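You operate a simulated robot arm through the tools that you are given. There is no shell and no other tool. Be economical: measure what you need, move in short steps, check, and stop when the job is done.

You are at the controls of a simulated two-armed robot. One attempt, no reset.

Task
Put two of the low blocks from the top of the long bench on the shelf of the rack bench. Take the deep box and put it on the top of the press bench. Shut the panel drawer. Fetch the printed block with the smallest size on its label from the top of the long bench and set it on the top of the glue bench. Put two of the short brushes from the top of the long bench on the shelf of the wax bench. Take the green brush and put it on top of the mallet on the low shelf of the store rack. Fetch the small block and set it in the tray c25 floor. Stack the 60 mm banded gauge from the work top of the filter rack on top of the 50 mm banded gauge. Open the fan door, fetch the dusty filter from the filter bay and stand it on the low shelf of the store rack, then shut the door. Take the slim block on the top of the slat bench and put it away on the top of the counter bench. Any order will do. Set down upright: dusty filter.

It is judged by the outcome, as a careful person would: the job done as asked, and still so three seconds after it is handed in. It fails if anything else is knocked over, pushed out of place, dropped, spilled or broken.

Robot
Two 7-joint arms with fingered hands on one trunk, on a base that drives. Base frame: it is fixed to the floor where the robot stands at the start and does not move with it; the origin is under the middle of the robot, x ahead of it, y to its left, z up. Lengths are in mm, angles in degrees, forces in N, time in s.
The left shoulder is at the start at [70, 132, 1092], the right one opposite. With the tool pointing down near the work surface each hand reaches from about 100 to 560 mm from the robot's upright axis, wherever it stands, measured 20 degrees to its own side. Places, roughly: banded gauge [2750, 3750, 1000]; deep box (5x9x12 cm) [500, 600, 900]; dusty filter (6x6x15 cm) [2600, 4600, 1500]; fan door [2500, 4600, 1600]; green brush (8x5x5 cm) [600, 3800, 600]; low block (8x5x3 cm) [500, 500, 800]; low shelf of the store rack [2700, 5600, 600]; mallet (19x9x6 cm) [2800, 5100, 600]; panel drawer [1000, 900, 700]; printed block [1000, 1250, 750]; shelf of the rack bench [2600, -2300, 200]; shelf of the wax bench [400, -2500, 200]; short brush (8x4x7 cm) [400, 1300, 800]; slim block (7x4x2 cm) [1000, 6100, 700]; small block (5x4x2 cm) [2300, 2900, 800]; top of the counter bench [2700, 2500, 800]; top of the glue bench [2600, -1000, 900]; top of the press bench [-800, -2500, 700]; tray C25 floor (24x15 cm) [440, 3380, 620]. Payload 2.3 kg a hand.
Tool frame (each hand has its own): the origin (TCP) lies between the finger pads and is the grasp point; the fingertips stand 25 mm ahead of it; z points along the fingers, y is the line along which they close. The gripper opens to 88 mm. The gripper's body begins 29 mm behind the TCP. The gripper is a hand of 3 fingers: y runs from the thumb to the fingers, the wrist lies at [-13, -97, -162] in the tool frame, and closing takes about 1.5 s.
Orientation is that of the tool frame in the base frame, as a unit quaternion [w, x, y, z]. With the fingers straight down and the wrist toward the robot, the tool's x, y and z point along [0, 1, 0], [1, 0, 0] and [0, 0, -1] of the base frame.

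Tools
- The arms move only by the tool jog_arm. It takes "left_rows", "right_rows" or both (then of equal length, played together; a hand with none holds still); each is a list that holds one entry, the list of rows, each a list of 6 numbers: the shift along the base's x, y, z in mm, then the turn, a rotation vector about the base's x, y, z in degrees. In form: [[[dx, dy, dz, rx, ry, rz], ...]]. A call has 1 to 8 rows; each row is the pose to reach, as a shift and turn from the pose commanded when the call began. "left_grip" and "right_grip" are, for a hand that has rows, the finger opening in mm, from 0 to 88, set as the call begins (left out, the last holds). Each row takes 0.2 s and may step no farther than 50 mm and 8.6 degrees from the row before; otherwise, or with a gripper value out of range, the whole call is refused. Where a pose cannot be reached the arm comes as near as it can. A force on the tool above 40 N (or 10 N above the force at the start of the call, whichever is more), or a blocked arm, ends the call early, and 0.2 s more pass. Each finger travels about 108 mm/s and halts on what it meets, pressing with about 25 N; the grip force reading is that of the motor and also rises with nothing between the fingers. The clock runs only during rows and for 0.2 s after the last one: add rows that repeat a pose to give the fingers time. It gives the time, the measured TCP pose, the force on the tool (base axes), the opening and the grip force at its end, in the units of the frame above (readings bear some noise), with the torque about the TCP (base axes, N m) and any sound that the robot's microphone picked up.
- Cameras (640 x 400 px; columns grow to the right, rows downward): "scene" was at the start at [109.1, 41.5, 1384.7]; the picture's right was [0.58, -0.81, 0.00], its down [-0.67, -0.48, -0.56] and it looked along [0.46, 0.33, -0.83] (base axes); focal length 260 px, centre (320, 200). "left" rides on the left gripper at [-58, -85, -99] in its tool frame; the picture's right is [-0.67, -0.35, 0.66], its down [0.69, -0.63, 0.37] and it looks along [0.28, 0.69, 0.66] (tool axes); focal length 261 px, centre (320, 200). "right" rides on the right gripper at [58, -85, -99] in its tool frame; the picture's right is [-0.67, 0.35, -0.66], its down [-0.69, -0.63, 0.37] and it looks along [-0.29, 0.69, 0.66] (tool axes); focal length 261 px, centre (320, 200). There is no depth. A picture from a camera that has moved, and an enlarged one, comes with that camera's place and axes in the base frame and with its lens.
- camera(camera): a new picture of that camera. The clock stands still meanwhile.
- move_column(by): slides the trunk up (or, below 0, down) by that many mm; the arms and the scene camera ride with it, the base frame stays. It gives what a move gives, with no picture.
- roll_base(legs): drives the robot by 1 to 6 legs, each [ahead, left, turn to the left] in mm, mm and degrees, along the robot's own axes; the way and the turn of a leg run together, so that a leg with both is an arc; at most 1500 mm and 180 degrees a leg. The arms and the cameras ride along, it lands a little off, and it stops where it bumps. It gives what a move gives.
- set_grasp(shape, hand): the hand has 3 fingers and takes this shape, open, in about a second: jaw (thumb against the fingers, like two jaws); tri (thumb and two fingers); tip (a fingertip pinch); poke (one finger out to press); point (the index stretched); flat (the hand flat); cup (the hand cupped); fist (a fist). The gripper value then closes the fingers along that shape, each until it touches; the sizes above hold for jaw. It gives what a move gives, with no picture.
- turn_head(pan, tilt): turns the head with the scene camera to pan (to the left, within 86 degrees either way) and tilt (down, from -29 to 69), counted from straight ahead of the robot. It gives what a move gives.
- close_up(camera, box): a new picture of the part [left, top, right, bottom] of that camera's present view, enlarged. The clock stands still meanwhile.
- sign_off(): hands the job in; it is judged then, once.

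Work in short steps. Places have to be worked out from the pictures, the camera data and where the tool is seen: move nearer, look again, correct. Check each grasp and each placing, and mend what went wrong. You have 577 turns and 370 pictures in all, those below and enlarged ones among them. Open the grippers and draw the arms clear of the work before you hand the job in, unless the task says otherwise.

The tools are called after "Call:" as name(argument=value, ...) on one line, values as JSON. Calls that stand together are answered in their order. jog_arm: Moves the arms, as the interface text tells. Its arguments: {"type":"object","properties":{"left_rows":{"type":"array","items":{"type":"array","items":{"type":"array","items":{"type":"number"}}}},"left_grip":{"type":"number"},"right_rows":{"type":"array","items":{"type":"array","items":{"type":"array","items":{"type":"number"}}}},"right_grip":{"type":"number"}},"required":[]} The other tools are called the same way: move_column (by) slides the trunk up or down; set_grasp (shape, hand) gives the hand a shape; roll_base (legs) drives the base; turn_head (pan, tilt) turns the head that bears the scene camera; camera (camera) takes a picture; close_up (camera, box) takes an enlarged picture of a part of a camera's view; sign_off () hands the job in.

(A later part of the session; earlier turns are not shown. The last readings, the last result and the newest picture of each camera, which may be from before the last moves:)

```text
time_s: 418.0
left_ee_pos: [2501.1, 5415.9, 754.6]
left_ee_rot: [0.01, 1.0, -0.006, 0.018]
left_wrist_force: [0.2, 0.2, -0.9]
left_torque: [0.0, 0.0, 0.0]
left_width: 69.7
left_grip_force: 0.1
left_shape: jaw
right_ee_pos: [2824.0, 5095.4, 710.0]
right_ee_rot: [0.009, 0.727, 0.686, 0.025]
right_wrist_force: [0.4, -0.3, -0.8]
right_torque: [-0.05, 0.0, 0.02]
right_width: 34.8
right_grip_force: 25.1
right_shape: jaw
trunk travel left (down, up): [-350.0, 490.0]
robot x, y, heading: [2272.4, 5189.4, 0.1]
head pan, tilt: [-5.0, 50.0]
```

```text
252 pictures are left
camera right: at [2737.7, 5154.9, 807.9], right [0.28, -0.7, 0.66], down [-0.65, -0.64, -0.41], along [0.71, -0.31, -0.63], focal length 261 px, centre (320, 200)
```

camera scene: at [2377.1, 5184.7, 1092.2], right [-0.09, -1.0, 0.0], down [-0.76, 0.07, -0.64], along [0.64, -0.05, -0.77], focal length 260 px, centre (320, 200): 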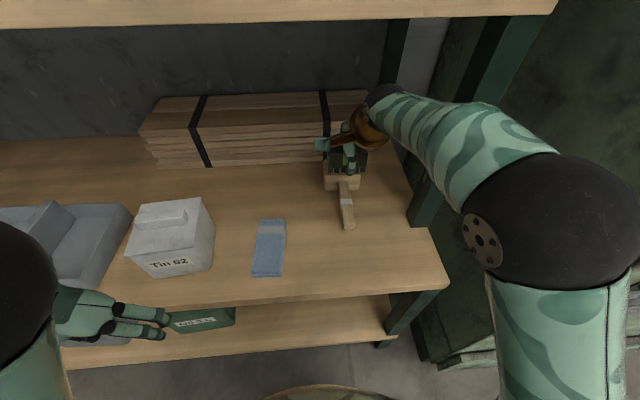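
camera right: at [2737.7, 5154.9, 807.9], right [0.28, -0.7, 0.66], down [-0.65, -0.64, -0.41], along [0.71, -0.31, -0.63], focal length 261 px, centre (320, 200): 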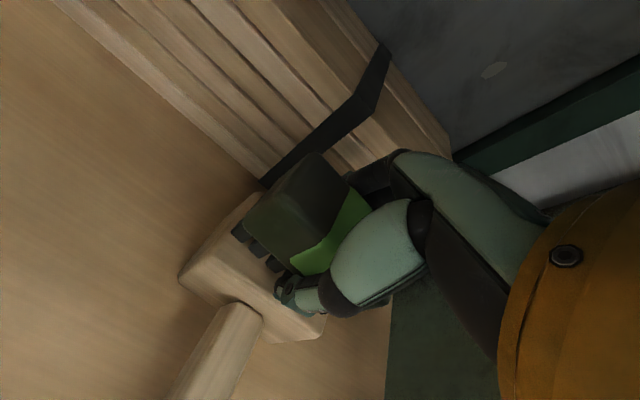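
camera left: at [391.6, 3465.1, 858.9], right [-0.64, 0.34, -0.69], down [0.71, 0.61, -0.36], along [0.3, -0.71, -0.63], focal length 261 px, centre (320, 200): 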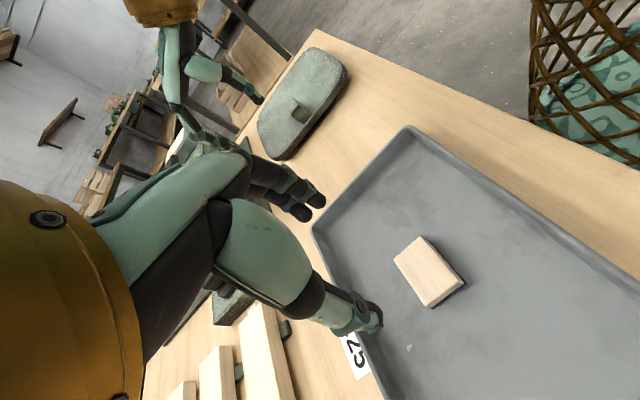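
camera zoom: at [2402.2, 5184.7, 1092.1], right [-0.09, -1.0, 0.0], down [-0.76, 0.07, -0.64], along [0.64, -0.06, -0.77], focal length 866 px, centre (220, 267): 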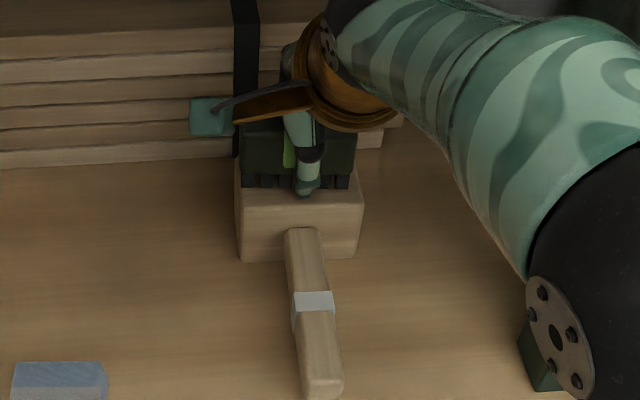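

Still slightly back; shift another −8 mm and lower to contact in small steps.

Call:
jog_arm(right_rows=[[[-8, 0, 0, 0, 0, 0], [-8, 0, -4, 0, 0, 0], [-8, 0, -8, 0, 0, 0], [-8, 0, -10, 0, 0, 0]]])

Call:
close_up(camera="scene", box=[280, 120, 420, 240])

```text
time_s: 419.0
left_ee_pos: [2500.0, 5417.9, 755.3]
left_ee_rot: [0.011, 1.0, -0.005, 0.019]
left_wrist_force: [0.7, -0.1, 0.3]
left_torque: [0.02, 0.01, 0.0]
left_width: 69.8
left_grip_force: 0.1
left_shape: jaw
right_ee_pos: [2814.1, 5096.0, 703.6]
right_ee_rot: [0.012, 0.727, 0.686, 0.028]
right_wrist_force: [3.5, -0.2, 13.5]
right_torque: [0.0, -0.01, -0.03]
right_width: 34.5
right_grip_force: 25.1
right_shape: jaw
trunk travel left (down, up): [-350.0, 490.0]
robot x, y, heading: [2271.2, 5191.7, 0.1]
head pan, tilt: [-5.0, 50.0]
```

```text
3.33 times, centred on (350, 180) of scene
camera zoom: at [2399.4, 5185.2, 1092.8], right [-0.09, -1.0, 0.0], down [-0.76, 0.07, -0.64], along [0.64, -0.06, -0.76], focal length 866 px, centre (220, 267)
```

zoom: 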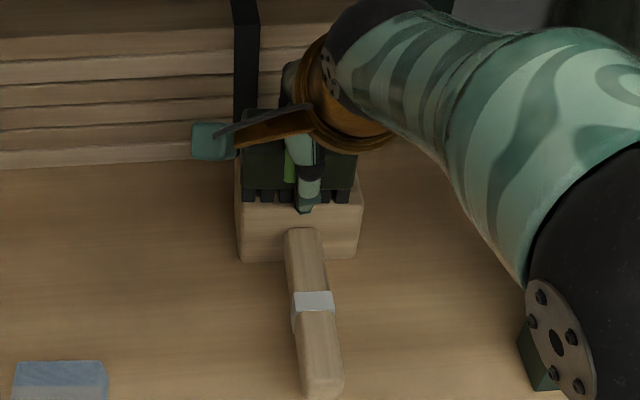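

Brush now sits square on the head with zero torque. Release (open to 62) and rise.

Call:
jog_arm(right_rows=[[[0, 0, 0, 0, 0, 0], [0, 0, 0, 0, 0, 0], [0, 0, 0, 0, 0, 0], [0, 0, 0, 0, 0, 0]]], right_grip=64)

Call:
close_up(camera="scene", box=[280, 120, 420, 240])

Call:
camera(camera="right")

```text
time_s: 420.0
left_ee_pos: [2497.4, 5416.2, 755.4]
left_ee_rot: [0.011, 1.0, -0.005, 0.019]
left_wrist_force: [-0.3, -1.2, 1.2]
left_torque: [0.0, 0.02, 0.02]
left_width: 69.9
left_grip_force: 0.0
left_shape: jaw
right_ee_pos: [2814.6, 5094.5, 700.8]
right_ee_rot: [0.011, 0.726, 0.687, 0.026]
right_wrist_force: [-2.8, -0.1, 7.9]
right_torque: [-0.08, -0.21, -0.03]
right_width: 61.4
right_grip_force: 0.1
right_shape: jaw
trunk travel left (down, up): [-350.0, 490.0]
robot x, y, heading: [2277.1, 5190.1, 0.4]
head pan, tilt: [-5.0, 50.0]
```

```text
3.33 times, centred on (350, 180) of scene
camera zoom: at [2399.2, 5185.1, 1092.5], right [-0.09, -1.0, 0.0], down [-0.76, 0.07, -0.64], along [0.64, -0.06, -0.76], focal length 866 px, centre (220, 267)
```

zoom: 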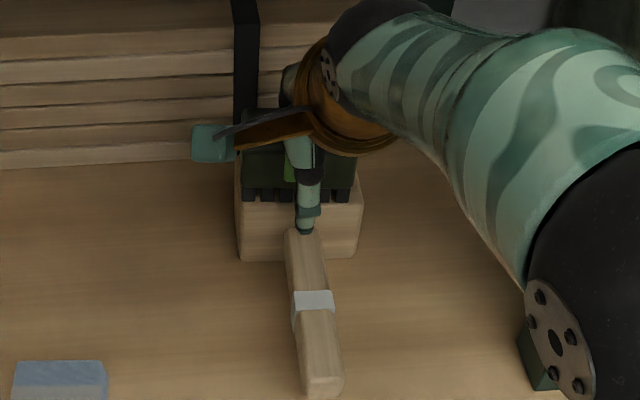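

```text
249 pictures are left
camera right: at [2728.2, 5155.2, 798.8], right [0.28, -0.7, 0.66], down [-0.65, -0.64, -0.41], along [0.71, -0.31, -0.63], focal length 261 px, centre (320, 200)
```

right: 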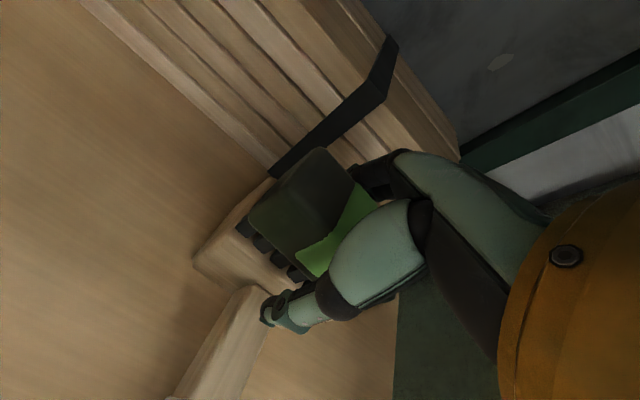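

Brush rests on the head. Raise straight up slowly.

Call:
jog_arm(right_rows=[[[0, 0, 8, 0, 0, 0], [0, 0, 20, 0, 0, 0], [0, 0, 40, 0, 0, 0], [0, 0, 60, 0, 0, 0], [0, 0, 75, 0, 0, 0]]])

Call:
camera(camera="right")

Call:
close_up(camera="scene", box=[280, 120, 420, 240])

```text
time_s: 421.2
left_ee_pos: [2499.3, 5417.3, 754.8]
left_ee_rot: [0.012, 1.0, -0.005, 0.018]
left_wrist_force: [-0.1, 0.0, 0.0]
left_torque: [0.0, -0.02, -0.02]
left_width: 69.4
left_grip_force: 0.1
left_shape: jaw
right_ee_pos: [2814.9, 5094.9, 776.2]
right_ee_rot: [0.009, 0.727, 0.686, 0.026]
right_wrist_force: [0.8, -0.4, -0.2]
right_torque: [0.0, -0.03, -0.01]
right_width: 63.6
right_grip_force: 0.1
right_shape: jaw
trunk travel left (down, up): [-350.0, 490.0]
robot x, y, heading: [2276.6, 5190.0, 0.3]
head pan, tilt: [-5.0, 50.0]
```

```text
248 pictures are left
camera right: at [2728.7, 5154.7, 873.1], right [0.28, -0.7, 0.66], down [-0.65, -0.64, -0.41], along [0.71, -0.31, -0.63], focal length 261 px, centre (320, 200)
```

right: 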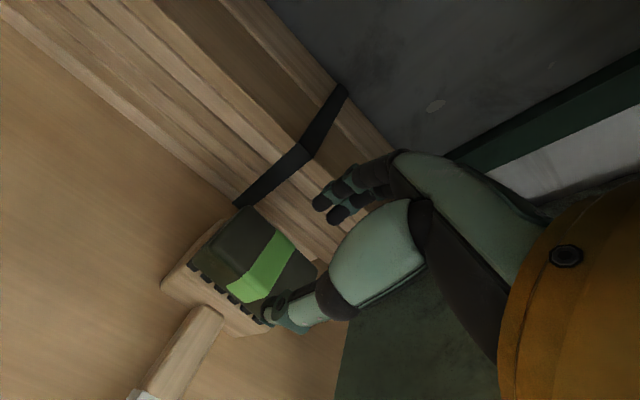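

```text
3.33 times, centred on (350, 180) of scene
camera zoom: at [2401.9, 5184.7, 1092.2], right [-0.09, -1.0, 0.0], down [-0.76, 0.07, -0.64], along [0.64, -0.06, -0.77], focal length 866 px, centre (220, 267)
```

zoom: 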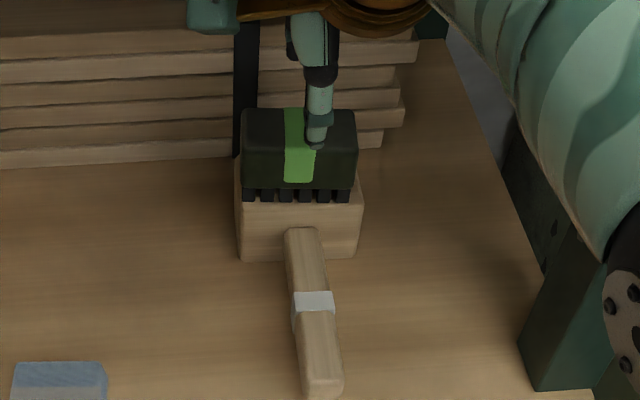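

Brush stands on the mallet. Back out and look at the filter cabinet's upper part.

Call:
roll_base(legs=[[-500, 0, 0]])

Call:
move_column(by=400)

Call:
roll_base(legs=[[-250, -450, 0]])

Call:
turn_head(pan=0, tilt=5)

Call:
camera(camera="scene")

```text
time_s: 424.2
left_ee_pos: [1987.8, 5416.2, 755.4]
left_ee_rot: [0.012, 1.0, -0.002, 0.018]
left_wrist_force: [-0.1, 0.2, -0.7]
left_torque: [0.01, 0.0, -0.01]
left_width: 69.6
left_grip_force: 0.0
left_shape: jaw
right_ee_pos: [2303.0, 5095.5, 774.3]
right_ee_rot: [0.01, 0.724, 0.689, 0.026]
right_wrist_force: [0.8, 0.2, -0.2]
right_torque: [-0.02, 0.0, -0.01]
right_width: 63.7
right_grip_force: 0.0
right_shape: jaw
trunk travel left (down, up): [-350.0, 490.0]
robot x, y, heading: [1759.1, 5188.3, 0.5]
head pan, tilt: [-5.0, 50.0]
```

```text
time_s: 428.0
left_ee_pos: [1987.9, 5415.2, 1154.4]
left_ee_rot: [0.012, 1.0, -0.002, 0.018]
left_wrist_force: [-0.3, -0.5, 0.2]
left_torque: [-0.01, 0.05, -0.03]
left_width: 70.0
left_grip_force: 0.0
left_shape: jaw
right_ee_pos: [2302.4, 5095.3, 1173.8]
right_ee_rot: [0.01, 0.725, 0.688, 0.026]
right_wrist_force: [-0.2, -0.7, 0.5]
right_torque: [-0.01, -0.03, 0.02]
right_width: 63.6
right_grip_force: 0.0
right_shape: jaw
trunk travel left (down, up): [-750.0, 90.0]
robot x, y, heading: [1765.3, 5188.6, 0.4]
head pan, tilt: [-5.0, 50.0]
```

```text
time_s: 431.0
left_ee_pos: [1745.0, 4961.6, 1154.5]
left_ee_rot: [0.013, 1.0, -0.003, 0.018]
left_wrist_force: [0.6, -0.1, -0.1]
left_torque: [-0.01, 0.0, -0.01]
left_width: 69.6
left_grip_force: 0.1
left_shape: jaw
right_ee_pos: [2061.1, 4640.8, 1175.5]
right_ee_rot: [0.009, 0.725, 0.688, 0.024]
right_wrist_force: [0.1, -0.4, -0.5]
right_torque: [0.04, 0.0, 0.03]
right_width: 63.5
right_grip_force: 0.1
right_shape: jaw
trunk travel left (down, up): [-750.0, 90.0]
robot x, y, heading: [1517.8, 4736.8, 0.3]
head pan, tilt: [-5.0, 50.0]
```

```text
time_s: 432.1
left_ee_pos: [1745.7, 4960.9, 1154.7]
left_ee_rot: [0.012, 1.0, -0.003, 0.019]
left_wrist_force: [-0.1, -0.1, -0.2]
left_torque: [-0.01, -0.02, 0.02]
left_width: 69.7
left_grip_force: 0.0
left_shape: jaw
right_ee_pos: [2060.6, 4639.5, 1173.4]
right_ee_rot: [0.01, 0.725, 0.688, 0.025]
right_wrist_force: [-0.7, -0.1, -0.3]
right_torque: [0.01, 0.0, 0.03]
right_width: 63.6
right_grip_force: 0.1
right_shape: jaw
trunk travel left (down, up): [-750.0, 90.0]
robot x, y, heading: [1517.0, 4733.1, 0.0]
head pan, tilt: [0.0, 5.0]
```

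```text
246 pictures are left
camera scene: at [1662.6, 4735.3, 1562.1], right [0.01, -1.0, 0.0], down [-0.09, 0.0, -1.0], along [1.0, 0.01, -0.09], focal length 260 px, centre (320, 200)
```

scene: 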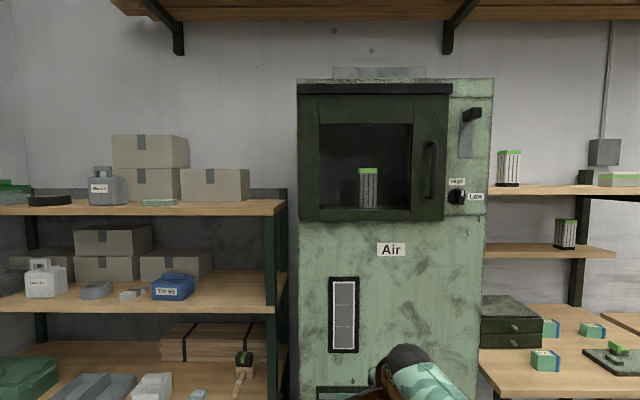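

Zoom on the fan door.

Call:
close_up(camera="scene", box=[280, 60, 520, 240])

```text
2.22 times, centred on (400, 150) of scene
camera zoom: at [1662.6, 4735.3, 1562.1], right [0.01, -1.0, 0.0], down [-0.09, 0.0, -1.0], along [1.0, 0.01, -0.09], focal length 577 px, centre (142, 311)
```

zoom: 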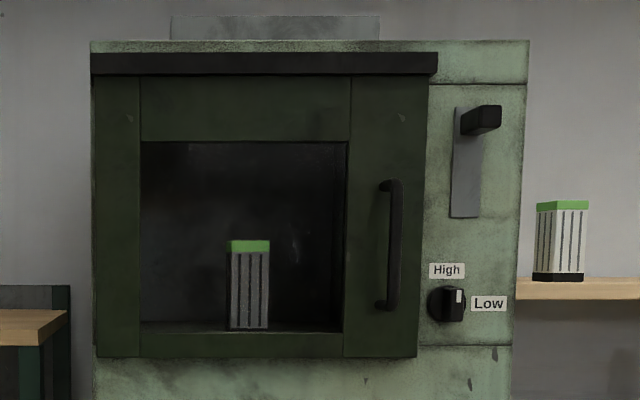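

Door has a vertical bar handle on its right side (hinge left). Raise the trunk and pitch the left hand to point forward (fingers closing horizontally).

Call:
move_column(by=90)

Call:
jog_arm(left_rows=[[[25, -10, 15, 0, -4, 0], [50, -20, 30, 0, -12, 0], [75, -30, 45, 0, -20, 0], [100, -40, 60, 0, -28, 0], [125, -50, 75, 0, -36, 0], [150, -60, 90, 0, -44, 0], [175, -60, 105, 0, -52, 0], [200, -60, 120, 0, -60, 0]]], left_grip=80)

Call:
jog_arm(left_rows=[[[0, 0, 30, 0, -8, 0], [0, 0, 60, 0, -16, 0], [0, 0, 90, 0, -24, 0], [0, 0, 120, 0, -30, 0], [0, 0, 150, 0, -30, 0], [0, 0, 180, 0, -30, 0], [0, 0, 200, 0, -30, 0]]])

Call:
camera(camera="scene")

```text
time_s: 433.4
left_ee_pos: [1746.1, 4960.4, 1244.3]
left_ee_rot: [0.011, 1.0, -0.003, 0.018]
left_wrist_force: [0.0, 0.3, 0.5]
left_torque: [0.03, 0.01, 0.02]
left_width: 69.5
left_grip_force: 0.1
left_shape: jaw
right_ee_pos: [2060.0, 4639.9, 1264.4]
right_ee_rot: [0.01, 0.725, 0.688, 0.025]
right_wrist_force: [0.2, 0.1, -0.4]
right_torque: [-0.02, -0.01, -0.01]
right_width: 63.9
right_grip_force: 0.0
right_shape: jaw
trunk travel left (down, up): [-840.0, 0.0]
robot x, y, heading: [1519.8, 4734.3, 0.0]
head pan, tilt: [0.0, 5.0]
```

```text
time_s: 435.2
left_ee_pos: [1945.5, 4901.9, 1365.9]
left_ee_rot: [0.009, 0.856, -0.008, 0.516]
left_wrist_force: [-0.1, 0.4, 0.0]
left_torque: [0.02, 0.03, 0.01]
left_width: 79.8
left_grip_force: 0.0
left_shape: jaw
right_ee_pos: [2060.0, 4640.5, 1264.4]
right_ee_rot: [0.009, 0.726, 0.688, 0.024]
right_wrist_force: [-0.2, 0.1, -0.8]
right_torque: [0.04, 0.03, 0.03]
right_width: 63.7
right_grip_force: 0.2
right_shape: jaw
trunk travel left (down, up): [-840.0, 0.0]
robot x, y, heading: [1520.0, 4732.8, 0.4]
head pan, tilt: [0.0, 5.0]
```

```text
time_s: 436.8
left_ee_pos: [1945.1, 4900.4, 1565.6]
left_ee_rot: [0.006, 0.695, -0.009, 0.719]
left_wrist_force: [0.6, -1.0, -1.0]
left_torque: [0.0, 0.01, 0.01]
left_width: 79.8
left_grip_force: 0.2
left_shape: jaw
right_ee_pos: [2059.5, 4640.8, 1264.9]
right_ee_rot: [0.01, 0.725, 0.688, 0.024]
right_wrist_force: [-0.1, -0.9, 0.2]
right_torque: [-0.01, 0.02, -0.02]
right_width: 63.8
right_grip_force: 0.2
right_shape: jaw
trunk travel left (down, up): [-840.0, 0.0]
robot x, y, heading: [1516.5, 4732.4, 0.3]
head pan, tilt: [0.0, 5.0]
```

```text
244 pictures are left
camera scene: at [1662.4, 4735.5, 1652.1], right [0.01, -1.0, 0.0], down [-0.09, 0.0, -1.0], along [1.0, 0.01, -0.09], focal length 260 px, centre (320, 200)
```

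scene: 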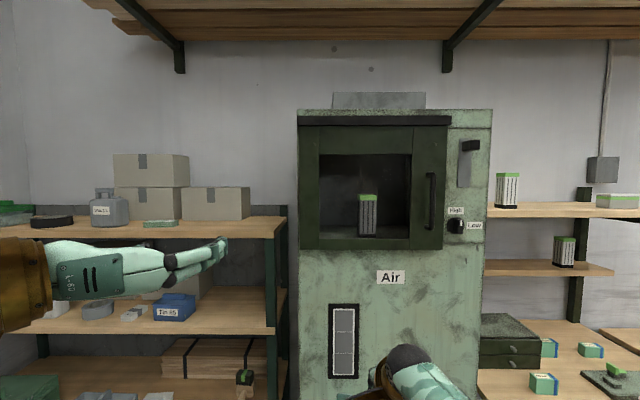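

Handle ≈(2395,4421,1580) by triangulation. Retract the right hand, then drive so the left hand faces the handle.

Call:
jog_arm(right_rows=[[[-45, 0, 0, 0, 0, 0], [-90, 0, 0, 0, 0, 0], [-135, -10, 0, 0, 0, 0], [-180, -20, 0, 0, 0, 0], [-225, -30, 0, 0, 0, 0], [-250, -40, 0, 0, 0, 0]]])

Call:
roll_base(legs=[[0, -480, 0], [330, 0, 0]])

Call:
turn_head(pan=20, tilt=10)

Call:
camera(camera="scene")

Call:
camera(camera="left")

```text
time_s: 438.2
left_ee_pos: [1941.2, 4894.5, 1568.9]
left_ee_rot: [0.004, 0.693, -0.012, 0.721]
left_wrist_force: [0.1, -0.4, 0.0]
left_torque: [0.02, -0.01, 0.04]
left_width: 80.0
left_grip_force: 0.1
left_shape: jaw
right_ee_pos: [1805.5, 4595.3, 1264.3]
right_ee_rot: [0.01, 0.726, 0.687, 0.028]
right_wrist_force: [-0.5, 0.5, -0.1]
right_torque: [0.01, -0.04, 0.02]
right_width: 63.8
right_grip_force: 0.0
right_shape: jaw
right hand out of reach, approached as far as the arm can: row 3, 4
trunk travel left (down, up): [-840.0, 0.0]
robot x, y, heading: [1517.9, 4734.8, 0.0]
head pan, tilt: [0.0, 5.0]
```

```text
time_s: 442.7
left_ee_pos: [2265.4, 4421.7, 1567.1]
left_ee_rot: [0.009, 0.694, -0.014, 0.72]
left_wrist_force: [-0.4, 0.7, -0.9]
left_torque: [-0.01, 0.0, 0.05]
left_width: 79.8
left_grip_force: 0.2
left_shape: jaw
right_ee_pos: [2126.5, 4124.1, 1267.2]
right_ee_rot: [0.01, 0.729, 0.684, 0.026]
right_wrist_force: [0.5, -0.3, -0.5]
right_torque: [-0.01, 0.01, -0.02]
right_width: 64.0
right_grip_force: 0.1
right_shape: jaw
trunk travel left (down, up): [-840.0, 0.0]
robot x, y, heading: [1840.3, 4257.4, -0.4]
head pan, tilt: [0.0, 5.0]
```

```text
time_s: 443.6
left_ee_pos: [2268.5, 4421.6, 1566.4]
left_ee_rot: [0.01, 0.694, -0.013, 0.72]
left_wrist_force: [0.0, 1.2, -0.3]
left_torque: [-0.01, 0.01, 0.02]
left_width: 79.8
left_grip_force: 0.0
left_shape: jaw
right_ee_pos: [2128.3, 4123.1, 1265.4]
right_ee_rot: [0.009, 0.729, 0.684, 0.025]
right_wrist_force: [0.1, 0.1, -0.1]
right_torque: [0.03, -0.01, 0.02]
right_width: 63.7
right_grip_force: 0.0
right_shape: jaw
trunk travel left (down, up): [-840.0, 0.0]
robot x, y, heading: [1836.6, 4263.2, -0.5]
head pan, tilt: [20.0, 10.0]
```

```text
243 pictures are left
camera scene: at [1980.8, 4291.0, 1644.1], right [0.34, -0.94, 0.0], down [-0.16, -0.06, -0.98], along [0.93, 0.33, -0.17], focal length 260 px, centre (320, 200)
```

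scene: 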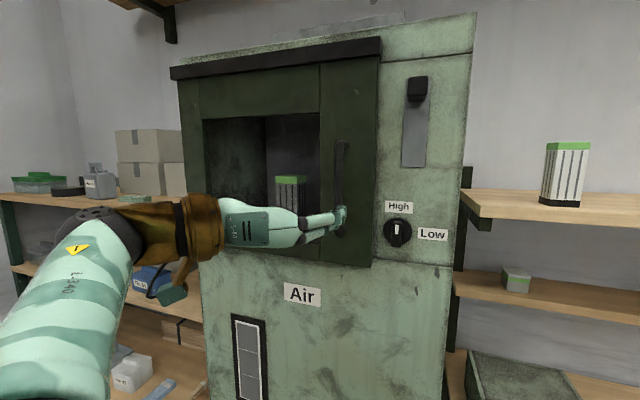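

```text
242 pictures are left
camera left: at [2175.1, 4510.9, 1504.0], right [0.69, 0.33, -0.64], down [0.36, 0.61, 0.7], along [0.63, -0.72, 0.3], focal length 261 px, centre (320, 200)
```

left: 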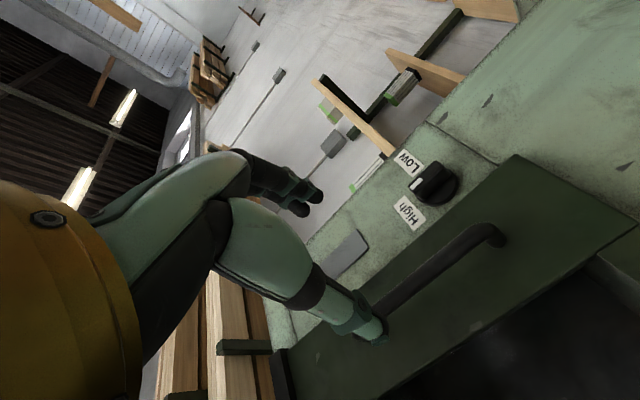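

Advance 50 mm and look again to refine the handle depth.

Call:
jog_arm(left_rows=[[[25, 0, 5, 0, 0, 0], [50, 0, 10, 0, 0, 0], [50, 0, 10, 0, 0, 0]]])

Call:
camera(camera="left")

Call:
close_up(camera="scene", box=[250, 110, 410, 270])

```text
time_s: 444.4
left_ee_pos: [2318.1, 4420.8, 1577.4]
left_ee_rot: [0.011, 0.694, -0.014, 0.72]
left_wrist_force: [0.7, 0.3, -0.4]
left_torque: [-0.01, 0.01, -0.01]
left_width: 79.8
left_grip_force: 0.1
left_shape: jaw
right_ee_pos: [2129.5, 4122.8, 1266.1]
right_ee_rot: [0.009, 0.729, 0.684, 0.026]
right_wrist_force: [-0.9, -0.1, 0.0]
right_torque: [-0.01, -0.02, -0.02]
right_width: 63.8
right_grip_force: 0.0
right_shape: jaw
trunk travel left (down, up): [-840.0, 0.0]
robot x, y, heading: [1841.2, 4258.2, -0.2]
head pan, tilt: [20.0, 10.0]
```

```text
241 pictures are left
camera left: at [2224.1, 4510.6, 1514.9], right [0.69, 0.33, -0.64], down [0.36, 0.61, 0.7], along [0.63, -0.72, 0.3], focal length 261 px, centre (320, 200)
```

left: 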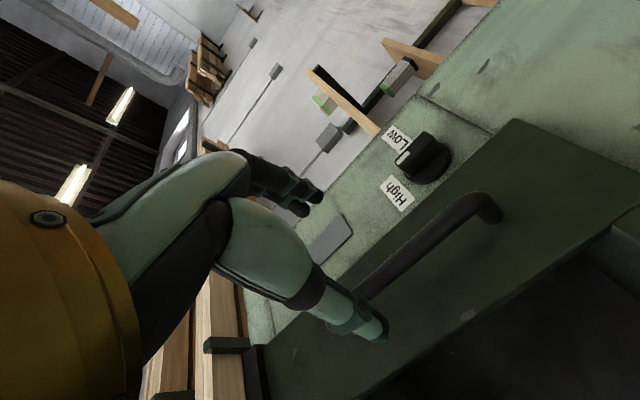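

```text
2.50 times, centred on (330, 190) of scene
camera zoom: at [1980.1, 4290.8, 1644.1], right [0.34, -0.94, 0.0], down [-0.16, -0.06, -0.98], along [0.93, 0.33, -0.17], focal length 650 px, centre (295, 225)
```

zoom: 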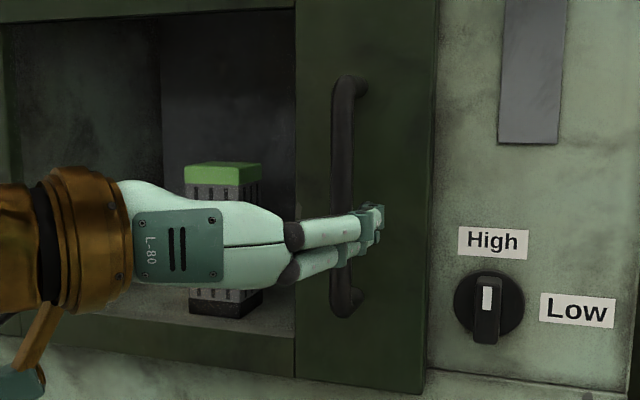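

Intersection puts the bar at ≈(2421,4410). Drive 92 mm forward, 11 mm right.

Call:
roll_base(legs=[[90, -11, 0.2]])

Call:
camera(camera="left")

Call:
close_up(camera="scene", box=[250, 110, 450, 270])

```text
time_s: 445.5
left_ee_pos: [2394.1, 4413.6, 1580.7]
left_ee_rot: [0.01, 0.691, -0.012, 0.723]
left_wrist_force: [-0.8, 0.0, 0.5]
left_torque: [0.01, 0.03, 0.02]
left_width: 79.9
left_grip_force: 0.0
left_shape: jaw
right_ee_pos: [2207.9, 4114.0, 1268.3]
right_ee_rot: [0.012, 0.728, 0.685, 0.029]
right_wrist_force: [-0.4, -0.4, -0.1]
right_torque: [-0.01, -0.02, -0.01]
right_width: 63.9
right_grip_force: 0.1
right_shape: jaw
trunk travel left (down, up): [-840.0, 0.0]
robot x, y, heading: [1927.5, 4252.8, -0.3]
head pan, tilt: [20.0, 10.0]
```

```text
239 pictures are left
camera left: at [2300.2, 4502.1, 1517.8], right [0.7, 0.33, -0.64], down [0.35, 0.61, 0.7], along [0.62, -0.72, 0.31], focal length 261 px, centre (320, 200)
```

left: 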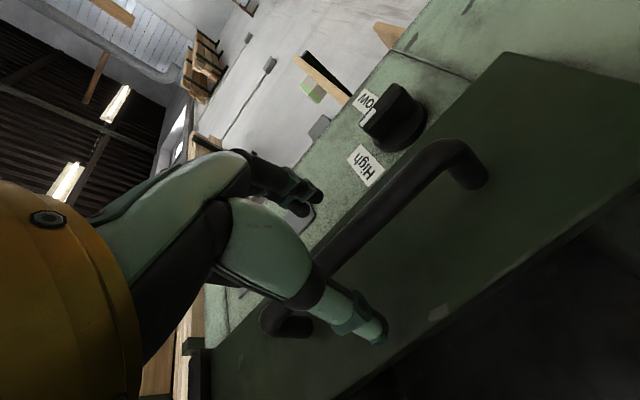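

```text
2.50 times, centred on (350, 190) of scene
camera zoom: at [2056.0, 4281.9, 1645.2], right [0.34, -0.94, 0.0], down [-0.16, -0.06, -0.99], along [0.93, 0.33, -0.17], focal length 650 px, centre (245, 225)
```

zoom: 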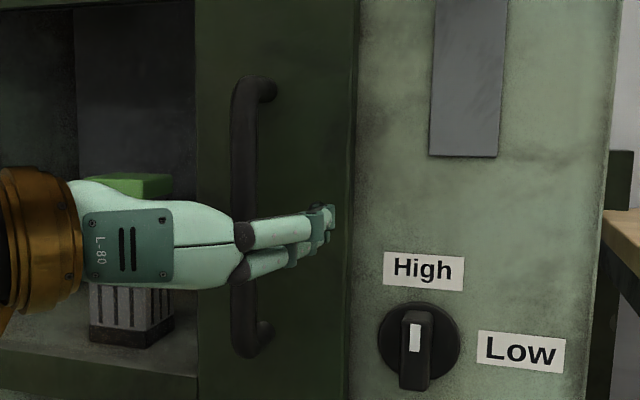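

Bar confirmed at (2420,4411). Advance 22 mm and close on it.

Call:
jog_arm(left_rows=[[[11, -2, 0, 0, 0, 0], [22, -3, 0, 0, 0, 0], [22, -3, 0, 0, 0, 0]]])

Call:
jog_arm(left_rows=[[[0, 0, 0, 0, 0, 0], [0, 0, 0, 0, 0, 0], [0, 0, 0, 0, 0, 0], [0, 0, 0, 0, 0, 0], [0, 0, 0, 0, 0, 0]]], left_grip=0)

Call:
camera(camera="left")

```text
time_s: 446.3
left_ee_pos: [2427.1, 4409.7, 1577.0]
left_ee_rot: [0.01, 0.694, -0.012, 0.72]
left_wrist_force: [0.0, 0.3, 0.4]
left_torque: [0.01, 0.02, -0.01]
left_width: 80.1
left_grip_force: 0.0
left_shape: jaw
right_ee_pos: [2217.0, 4113.5, 1265.7]
right_ee_rot: [0.009, 0.728, 0.685, 0.026]
right_wrist_force: [-0.5, 0.4, -1.3]
right_torque: [-0.01, 0.0, -0.01]
right_width: 64.0
right_grip_force: 0.0
right_shape: jaw
trunk travel left (down, up): [-840.0, 0.0]
robot x, y, heading: [1931.7, 4251.4, -0.1]
head pan, tilt: [20.0, 10.0]
```

```text
time_s: 447.5
left_ee_pos: [2428.4, 4406.4, 1578.2]
left_ee_rot: [0.008, 0.694, -0.014, 0.72]
left_wrist_force: [-0.1, -3.7, -0.5]
left_torque: [-0.04, -0.03, 0.05]
left_width: 7.7
left_grip_force: 25.3
left_shape: jaw
right_ee_pos: [2217.6, 4111.3, 1266.1]
right_ee_rot: [0.009, 0.728, 0.685, 0.027]
right_wrist_force: [0.9, -0.8, -0.5]
right_torque: [-0.01, 0.01, -0.01]
right_width: 63.7
right_grip_force: 0.0
right_shape: jaw
trunk travel left (down, up): [-840.0, 0.0]
robot x, y, heading: [1930.0, 4248.3, -0.3]
head pan, tilt: [20.0, 10.0]
```

```text
237 pictures are left
camera left: at [2334.3, 4495.2, 1515.3], right [0.69, 0.33, -0.64], down [0.36, 0.61, 0.7], along [0.63, -0.72, 0.3], focal length 261 px, centre (320, 200)
```

left: 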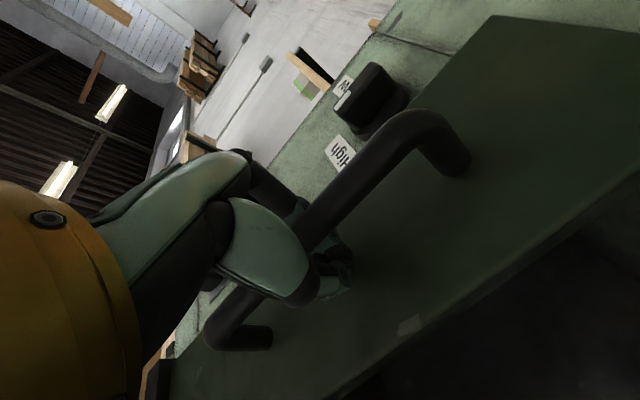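

Handle gripped. Pull along the door's arc (hinge ≈(2462,4795)), turning the hand with it.

Call:
jog_arm(left_rows=[[[-17, 2, 0, 0, 0, -2.5], [-34, 5, 0, 0, 0, -5], [-50, 9, 0, 0, 0, -7.5], [-67, 13, 0, 0, 0, -10], [-83, 18, 0, 0, 0, -12.5], [-99, 24, 0, 0, 0, -15], [-115, 31, 0, 0, 0, -17.5], [-130, 38, 0, 0, 0, -20]]])

Call:
camera(camera="scene")

```text
time_s: 449.3
left_ee_pos: [2294.7, 4442.7, 1578.0]
left_ee_rot: [0.133, 0.68, -0.135, 0.708]
left_wrist_force: [-3.4, -6.5, -2.3]
left_torque: [-0.04, 0.02, 0.07]
left_width: 7.5
left_grip_force: 25.3
left_shape: jaw
right_ee_pos: [2215.9, 4109.9, 1265.9]
right_ee_rot: [0.009, 0.728, 0.685, 0.027]
right_wrist_force: [-0.8, -0.7, 0.4]
right_torque: [0.02, -0.03, -0.02]
right_width: 63.9
right_grip_force: 0.1
right_shape: jaw
trunk travel left (down, up): [-840.0, 0.0]
robot x, y, heading: [1930.7, 4250.7, -0.3]
head pan, tilt: [20.0, 10.0]
```

```text
236 pictures are left
camera scene: at [2065.6, 4276.2, 1644.4], right [0.34, -0.94, 0.0], down [-0.16, -0.06, -0.99], along [0.93, 0.33, -0.17], focal length 260 px, centre (320, 200)
```

scene: 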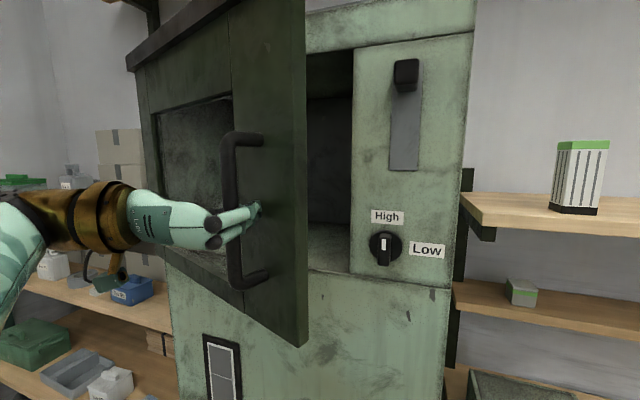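

Door swings freely, now ≈20°. Pull a bit further to ≈30°, then release.

Call:
jog_arm(left_rows=[[[-15, 8, 0, 0, 0, -2.5], [-30, 17, 0, 0, 0, -5], [-44, 26, 0, 0, 0, -7.5], [-58, 36, 0, 0, 0, -10], [-70, 46, 0, 0, 0, -12], [-70, 46, 0, 0, 0, -12]]])

Call:
jog_arm(left_rows=[[[0, 0, 0, 0, 0, 0], [0, 0, 0, 0, 0, 0], [0, 0, 0, 0, 0, 0], [0, 0, 0, 0, 0, 0]]], left_grip=80)

Call:
camera(camera="scene")

```text
time_s: 450.7
left_ee_pos: [2234.7, 4483.6, 1597.3]
left_ee_rot: [0.202, 0.662, -0.21, 0.691]
left_wrist_force: [-14.3, -19.9, -23.1]
left_torque: [-0.13, -0.1, 0.37]
left_width: 7.9
left_grip_force: 25.0
left_shape: jaw
left hand out of reach, approached as far as the arm can: row 2, 3, 4, 5, 6
right_ee_pos: [2208.8, 4099.9, 1265.8]
right_ee_rot: [0.008, 0.728, 0.685, 0.031]
right_wrist_force: [0.9, 1.4, -0.5]
right_torque: [-0.02, 0.01, -0.02]
right_width: 63.8
right_grip_force: 0.1
right_shape: jaw
trunk travel left (down, up): [-840.0, 0.0]
robot x, y, heading: [1935.0, 4251.1, -0.0]
head pan, tilt: [20.0, 10.0]
```

```text
time_s: 451.7
left_ee_pos: [2249.8, 4503.1, 1593.7]
left_ee_rot: [0.208, 0.664, -0.204, 0.688]
left_wrist_force: [0.6, -0.2, 0.1]
left_torque: [-0.01, 0.02, 0.0]
left_width: 79.8
left_grip_force: 0.0
left_shape: jaw
right_ee_pos: [2217.6, 4114.0, 1265.5]
right_ee_rot: [0.01, 0.729, 0.684, 0.025]
right_wrist_force: [0.9, 0.1, -0.9]
right_torque: [-0.04, -0.02, -0.04]
right_width: 63.7
right_grip_force: 0.1
right_shape: jaw
trunk travel left (down, up): [-840.0, 0.0]
robot x, y, heading: [1930.6, 4248.1, -0.3]
head pan, tilt: [20.0, 10.0]
```

```text
235 pictures are left
camera scene: at [2069.8, 4282.2, 1644.0], right [0.34, -0.94, 0.0], down [-0.16, -0.06, -0.98], along [0.93, 0.33, -0.17], focal length 260 px, centre (320, 200)
```

scene: 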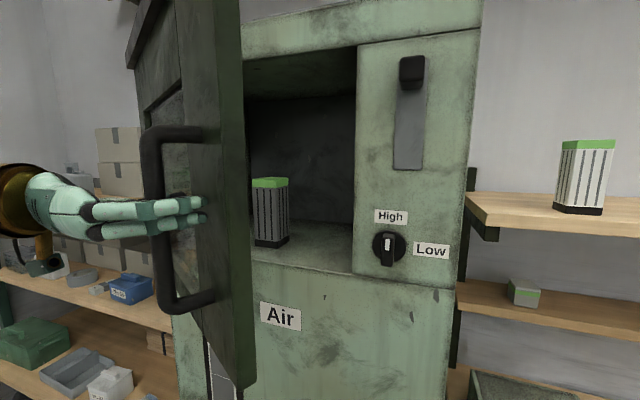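

Door ≈35–40° open. Back the base away 120 mm to clear the hand from the bar (any contact only opens it further).

Call:
roll_base(legs=[[-120, 0, 0]])

Call:
camera(camera="scene")

```text
time_s: 452.9
left_ee_pos: [2134.9, 4502.2, 1592.3]
left_ee_rot: [0.208, 0.665, -0.204, 0.688]
left_wrist_force: [0.3, 0.3, 0.1]
left_torque: [0.02, -0.01, 0.0]
left_width: 80.1
left_grip_force: 0.1
left_shape: jaw
right_ee_pos: [2103.6, 4114.6, 1263.8]
right_ee_rot: [0.008, 0.729, 0.685, 0.024]
right_wrist_force: [0.6, -0.4, -0.3]
right_torque: [-0.02, 0.01, 0.01]
right_width: 63.8
right_grip_force: 0.1
right_shape: jaw
trunk travel left (down, up): [-840.0, 0.0]
robot x, y, heading: [1805.4, 4251.0, -0.0]
head pan, tilt: [20.0, 10.0]
```

```text
234 pictures are left
camera scene: at [1956.1, 4281.2, 1643.4], right [0.34, -0.94, 0.0], down [-0.17, -0.06, -0.98], along [0.93, 0.33, -0.18], focal length 260 px, centre (320, 200)
```

scene: 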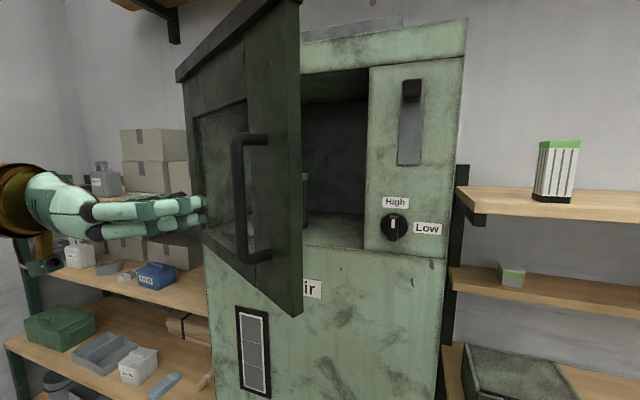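

Hand is clear. Next: reorient the left hand (straight ahead, rolled so the wrist hangs below) to use as a pole to push the door from inside.

Call:
jog_arm(left_rows=[[[0, -25, 0, 0, 0, 8], [0, -50, 0, 0, 0, 16], [0, -75, 0, 0, 0, 24], [0, -100, 0, 0, 0, 32], [0, -120, 0, 0, 0, 34]]], left_grip=0)

Call:
jog_arm(left_rows=[[[0, 0, 0, -8, 0, 0], [0, 0, 0, -16, 0, 0], [0, 0, 0, -24, 0, 0], [0, 0, 0, -32, 0, 0], [0, 0, 0, -40, 0, 0], [0, 0, 0, -48, 0, 0], [0, 0, 0, -56, 0, 0], [0, 0, 0, -64, 0, 0]]])

Call:
jog_arm(left_rows=[[[0, 0, 0, -8, 0, 0], [0, 0, 0, -16, 0, 0], [0, 0, 0, -24, 0, 0], [0, 0, 0, -24, 0, 0]]])

Call:
camera(camera="scene")

```text
time_s: 454.1
left_ee_pos: [2143.9, 4421.6, 1626.4]
left_ee_rot: [-0.004, 0.695, -0.001, 0.719]
left_wrist_force: [-0.3, 0.3, -0.1]
left_torque: [0.01, 0.02, 0.03]
left_width: 0.0
left_grip_force: 25.2
left_shape: jaw
left hand out of reach, approached as far as the arm can: row 1, 2, 3, 4, 5
right_ee_pos: [2099.8, 4114.6, 1264.6]
right_ee_rot: [0.009, 0.728, 0.685, 0.025]
right_wrist_force: [-0.7, 0.3, 1.1]
right_torque: [-0.01, 0.0, -0.02]
right_width: 63.6
right_grip_force: 0.1
right_shape: jaw
trunk travel left (down, up): [-840.0, 0.0]
robot x, y, heading: [1811.6, 4249.3, -0.1]
head pan, tilt: [20.0, 10.0]
```

```text
time_s: 455.9
left_ee_pos: [2173.5, 4493.8, 1656.0]
left_ee_rot: [0.366, 0.591, 0.38, 0.61]
left_wrist_force: [0.5, -0.6, 0.2]
left_torque: [0.0, 0.01, -0.02]
left_width: 0.0
left_grip_force: 25.2
left_shape: jaw
left hand out of reach, approached as far as the arm can: row 1, 2, 3, 4, 5, 6, 7, 8
right_ee_pos: [2097.5, 4113.8, 1264.1]
right_ee_rot: [0.009, 0.728, 0.685, 0.026]
right_wrist_force: [0.4, -0.6, 0.1]
right_torque: [0.0, 0.0, -0.03]
right_width: 63.7
right_grip_force: 0.1
right_shape: jaw
trunk travel left (down, up): [-840.0, 0.0]
robot x, y, heading: [1811.4, 4248.7, -0.2]
head pan, tilt: [20.0, 10.0]
```

```text
time_s: 456.9
left_ee_pos: [2192.4, 4521.4, 1671.6]
left_ee_rot: [0.48, 0.502, 0.499, 0.518]
left_wrist_force: [0.7, 0.4, 1.2]
left_torque: [0.02, -0.01, 0.03]
left_width: 0.0
left_grip_force: 25.0
left_shape: jaw
left hand out of reach, approached as far as the arm can: row 1, 2, 3, 4
right_ee_pos: [2099.0, 4113.9, 1265.0]
right_ee_rot: [0.01, 0.729, 0.684, 0.026]
right_wrist_force: [-0.4, -0.1, 0.8]
right_torque: [-0.03, -0.02, -0.03]
right_width: 63.9
right_grip_force: 0.2
right_shape: jaw
trunk travel left (down, up): [-840.0, 0.0]
robot x, y, heading: [1811.1, 4252.2, -0.4]
head pan, tilt: [20.0, 10.0]
```

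```text
233 pictures are left
camera scene: at [1948.5, 4281.0, 1644.1], right [0.34, -0.94, 0.0], down [-0.16, -0.06, -0.98], along [0.93, 0.33, -0.17], focal length 260 px, centre (320, 200)
```

scene: 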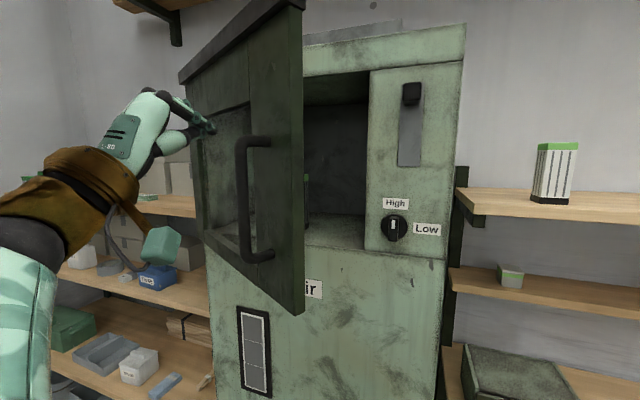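

Orientation fine; bring the hand down and to the right of the door's free edge.

Call:
jog_arm(left_rows=[[[-8, -30, -30, 0, 0, 0], [-10, -60, -60, 0, 0, 0], [-10, -95, -90, 0, 0, 0], [-10, -130, -110, 0, 0, 0], [-10, -165, -110, 0, 0, 0], [-10, -185, -110, 0, 0, 0], [-10, -185, -110, 0, 0, 0]]])

Call:
camera(camera="scene")

```text
time_s: 458.5
left_ee_pos: [2302.3, 4346.8, 1506.1]
left_ee_rot: [0.481, 0.501, 0.5, 0.518]
left_wrist_force: [-0.6, 0.9, -0.4]
left_torque: [0.0, 0.0, -0.03]
left_width: 0.0
left_grip_force: 25.3
left_shape: jaw
left hand out of reach, approached as far as the arm can: row 1, 2, 3, 4, 5, 6, 7
right_ee_pos: [2097.5, 4115.5, 1265.8]
right_ee_rot: [0.01, 0.728, 0.685, 0.024]
right_wrist_force: [-0.1, 0.1, 0.4]
right_torque: [-0.02, -0.03, -0.04]
right_width: 63.7
right_grip_force: 0.1
right_shape: jaw
trunk travel left (down, up): [-840.0, 0.0]
robot x, y, heading: [1810.1, 4249.3, -0.1]
head pan, tilt: [20.0, 10.0]
```

```text
232 pictures are left
camera scene: at [1948.3, 4282.6, 1644.1], right [0.34, -0.94, 0.0], down [-0.16, -0.06, -0.98], along [0.93, 0.33, -0.17], focal length 260 px, centre (320, 200)
```

scene: 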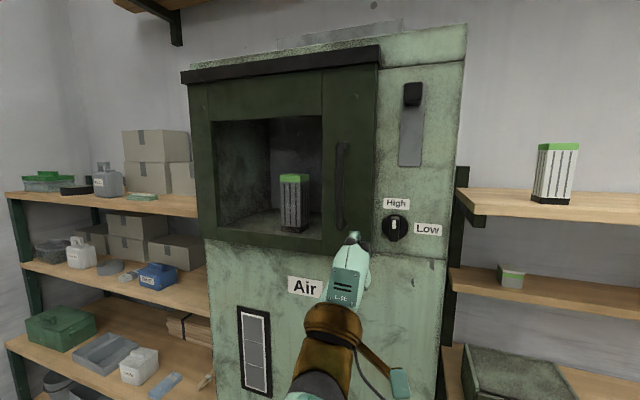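

That posture pushed the door shut again (no harm). New plan: grip the handle as before, pull ~15°, then drive the base on an arc about the hinge. Back off and restore hand orientation.

Call:
roll_base(legs=[[-200, 0, 0]])

Call:
jog_arm(left_rows=[[[0, 5, 10, 8, 0, 0], [0, 10, 20, 16, 0, 0], [0, 15, 30, 24, 0, 0], [0, 20, 40, 32, 0, 0], [0, 30, 50, 40, 0, 0], [0, 40, 60, 48, 0, 0], [0, 50, 70, 56, 0, 0], [0, 64, 72, 64, 0, 0]]], left_grip=80)

Call:
jog_arm(left_rows=[[[-10, 0, 0, 8, 0, 0], [-20, 0, 0, 16, 0, 0], [-30, 0, 0, 24, 0, 0], [-30, 0, 0, 24, 0, 0]]])

Call:
camera(camera="scene")

```text
time_s: 460.1
left_ee_pos: [2113.1, 4346.0, 1503.3]
left_ee_rot: [0.479, 0.502, 0.501, 0.517]
left_wrist_force: [0.3, -0.4, 0.9]
left_torque: [0.0, 0.0, 0.04]
left_width: 0.1
left_grip_force: 24.6
left_shape: jaw
right_ee_pos: [1906.6, 4114.8, 1263.3]
right_ee_rot: [0.008, 0.728, 0.685, 0.024]
right_wrist_force: [0.7, 0.0, -0.4]
right_torque: [-0.01, 0.02, 0.02]
right_width: 63.5
right_grip_force: 0.2
right_shape: jaw
trunk travel left (down, up): [-840.0, 0.0]
robot x, y, heading: [1614.3, 4249.0, -0.2]
head pan, tilt: [20.0, 10.0]
```

```text
time_s: 461.9
left_ee_pos: [2111.7, 4378.1, 1571.5]
left_ee_rot: [0.169, 0.68, 0.161, 0.695]
left_wrist_force: [-0.2, 0.3, 0.9]
left_torque: [0.0, 0.01, 0.0]
left_width: 80.3
left_grip_force: 0.0
left_shape: jaw
left hand out of reach, approached as far as the arm can: row 8
right_ee_pos: [1904.0, 4115.3, 1265.3]
right_ee_rot: [0.009, 0.729, 0.684, 0.025]
right_wrist_force: [0.0, 0.8, 0.0]
right_torque: [0.03, 0.04, 0.04]
right_width: 63.9
right_grip_force: 0.1
right_shape: jaw
trunk travel left (down, up): [-840.0, 0.0]
robot x, y, heading: [1611.7, 4251.2, -0.2]
head pan, tilt: [20.0, 10.0]
```

```text
time_s: 462.9
left_ee_pos: [2077.9, 4375.8, 1573.3]
left_ee_rot: [0.026, 0.7, 0.011, 0.713]
left_wrist_force: [0.1, 0.2, 0.3]
left_torque: [-0.01, 0.0, 0.02]
left_width: 80.0
left_grip_force: 0.0
left_shape: jaw
right_ee_pos: [1901.2, 4114.7, 1265.0]
right_ee_rot: [0.009, 0.729, 0.684, 0.026]
right_wrist_force: [0.4, -0.6, 0.7]
right_torque: [-0.04, -0.01, 0.01]
right_width: 64.1
right_grip_force: 0.1
right_shape: jaw
trunk travel left (down, up): [-840.0, 0.0]
robot x, y, heading: [1615.8, 4249.6, -0.2]
head pan, tilt: [20.0, 10.0]
```

```text
231 pictures are left
camera scene: at [1752.3, 4281.5, 1644.1], right [0.34, -0.94, 0.0], down [-0.16, -0.06, -0.98], along [0.93, 0.33, -0.17], focal length 260 px, centre (320, 200)
```

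scene: 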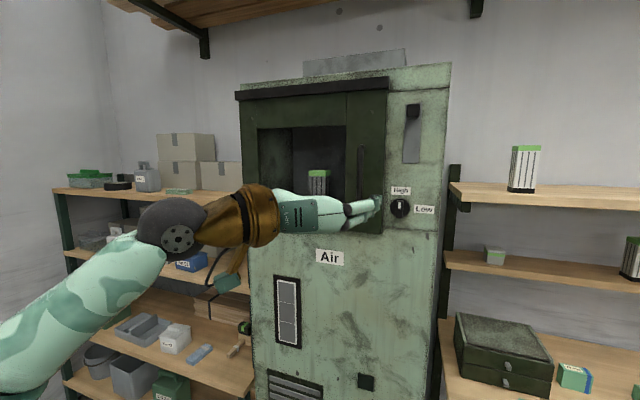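

Door is shut again. Align y and approach the handle.

Call:
jog_arm(left_rows=[[[10, 12, 2, 2, 0, 0], [20, 24, 5, 2, 0, 0], [20, 35, 5, 2, 0, 0], [20, 35, 5, 2, 0, 0]]])

Call:
roll_base(legs=[[285, 0, 0.2]])

Call:
camera(camera="left")

Call:
close_up(camera="scene", box=[250, 110, 450, 270])

```text
time_s: 463.9
left_ee_pos: [2096.0, 4411.5, 1578.7]
left_ee_rot: [0.015, 0.702, -0.002, 0.713]
left_wrist_force: [0.9, 0.0, -0.2]
left_torque: [-0.02, 0.01, 0.0]
left_width: 80.0
left_grip_force: 0.1
left_shape: jaw
right_ee_pos: [1901.9, 4113.9, 1265.1]
right_ee_rot: [0.009, 0.729, 0.684, 0.026]
right_wrist_force: [0.4, 0.8, 0.3]
right_torque: [0.01, 0.03, 0.01]
right_width: 64.0
right_grip_force: 0.0
right_shape: jaw
trunk travel left (down, up): [-840.0, 0.0]
robot x, y, heading: [1615.1, 4251.5, -0.3]
head pan, tilt: [20.0, 10.0]
```

```text
time_s: 465.9
left_ee_pos: [2377.0, 4412.4, 1580.4]
left_ee_rot: [0.014, 0.699, 0.0, 0.715]
left_wrist_force: [-0.6, -0.2, 0.9]
left_torque: [0.03, 0.0, 0.02]
left_width: 80.1
left_grip_force: 0.0
left_shape: jaw
right_ee_pos: [2184.0, 4114.5, 1265.1]
right_ee_rot: [0.011, 0.727, 0.686, 0.027]
right_wrist_force: [-0.5, 0.0, -0.9]
right_torque: [-0.02, 0.0, 0.03]
right_width: 63.8
right_grip_force: 0.1
right_shape: jaw
trunk travel left (down, up): [-840.0, 0.0]
robot x, y, heading: [1898.4, 4249.7, 0.1]
head pan, tilt: [20.0, 10.0]
```

```text
230 pictures are left
camera left: at [2280.7, 4498.9, 1517.6], right [0.68, 0.32, -0.66], down [0.36, 0.64, 0.68], along [0.64, -0.7, 0.31], focal length 261 px, centre (320, 200)
```

left: 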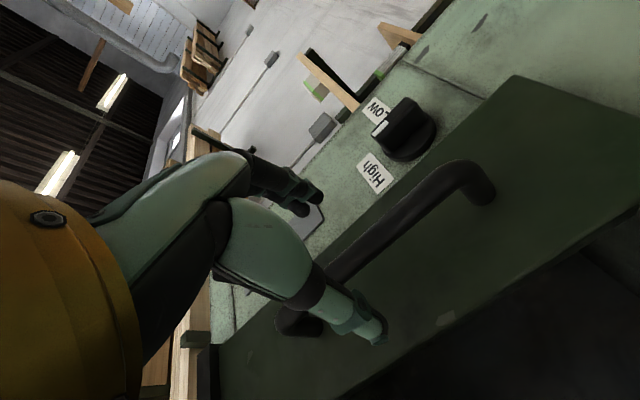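

```text
2.50 times, centred on (350, 190) of scene
camera zoom: at [2033.1, 4281.9, 1644.5], right [0.34, -0.94, 0.0], down [-0.16, -0.06, -0.99], along [0.93, 0.34, -0.17], focal length 650 px, centre (245, 225)
```

zoom: 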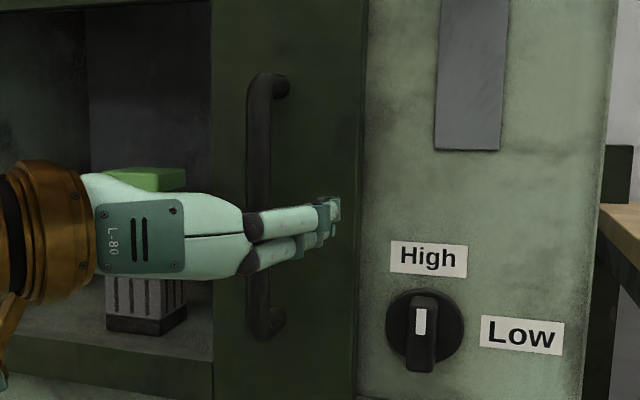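

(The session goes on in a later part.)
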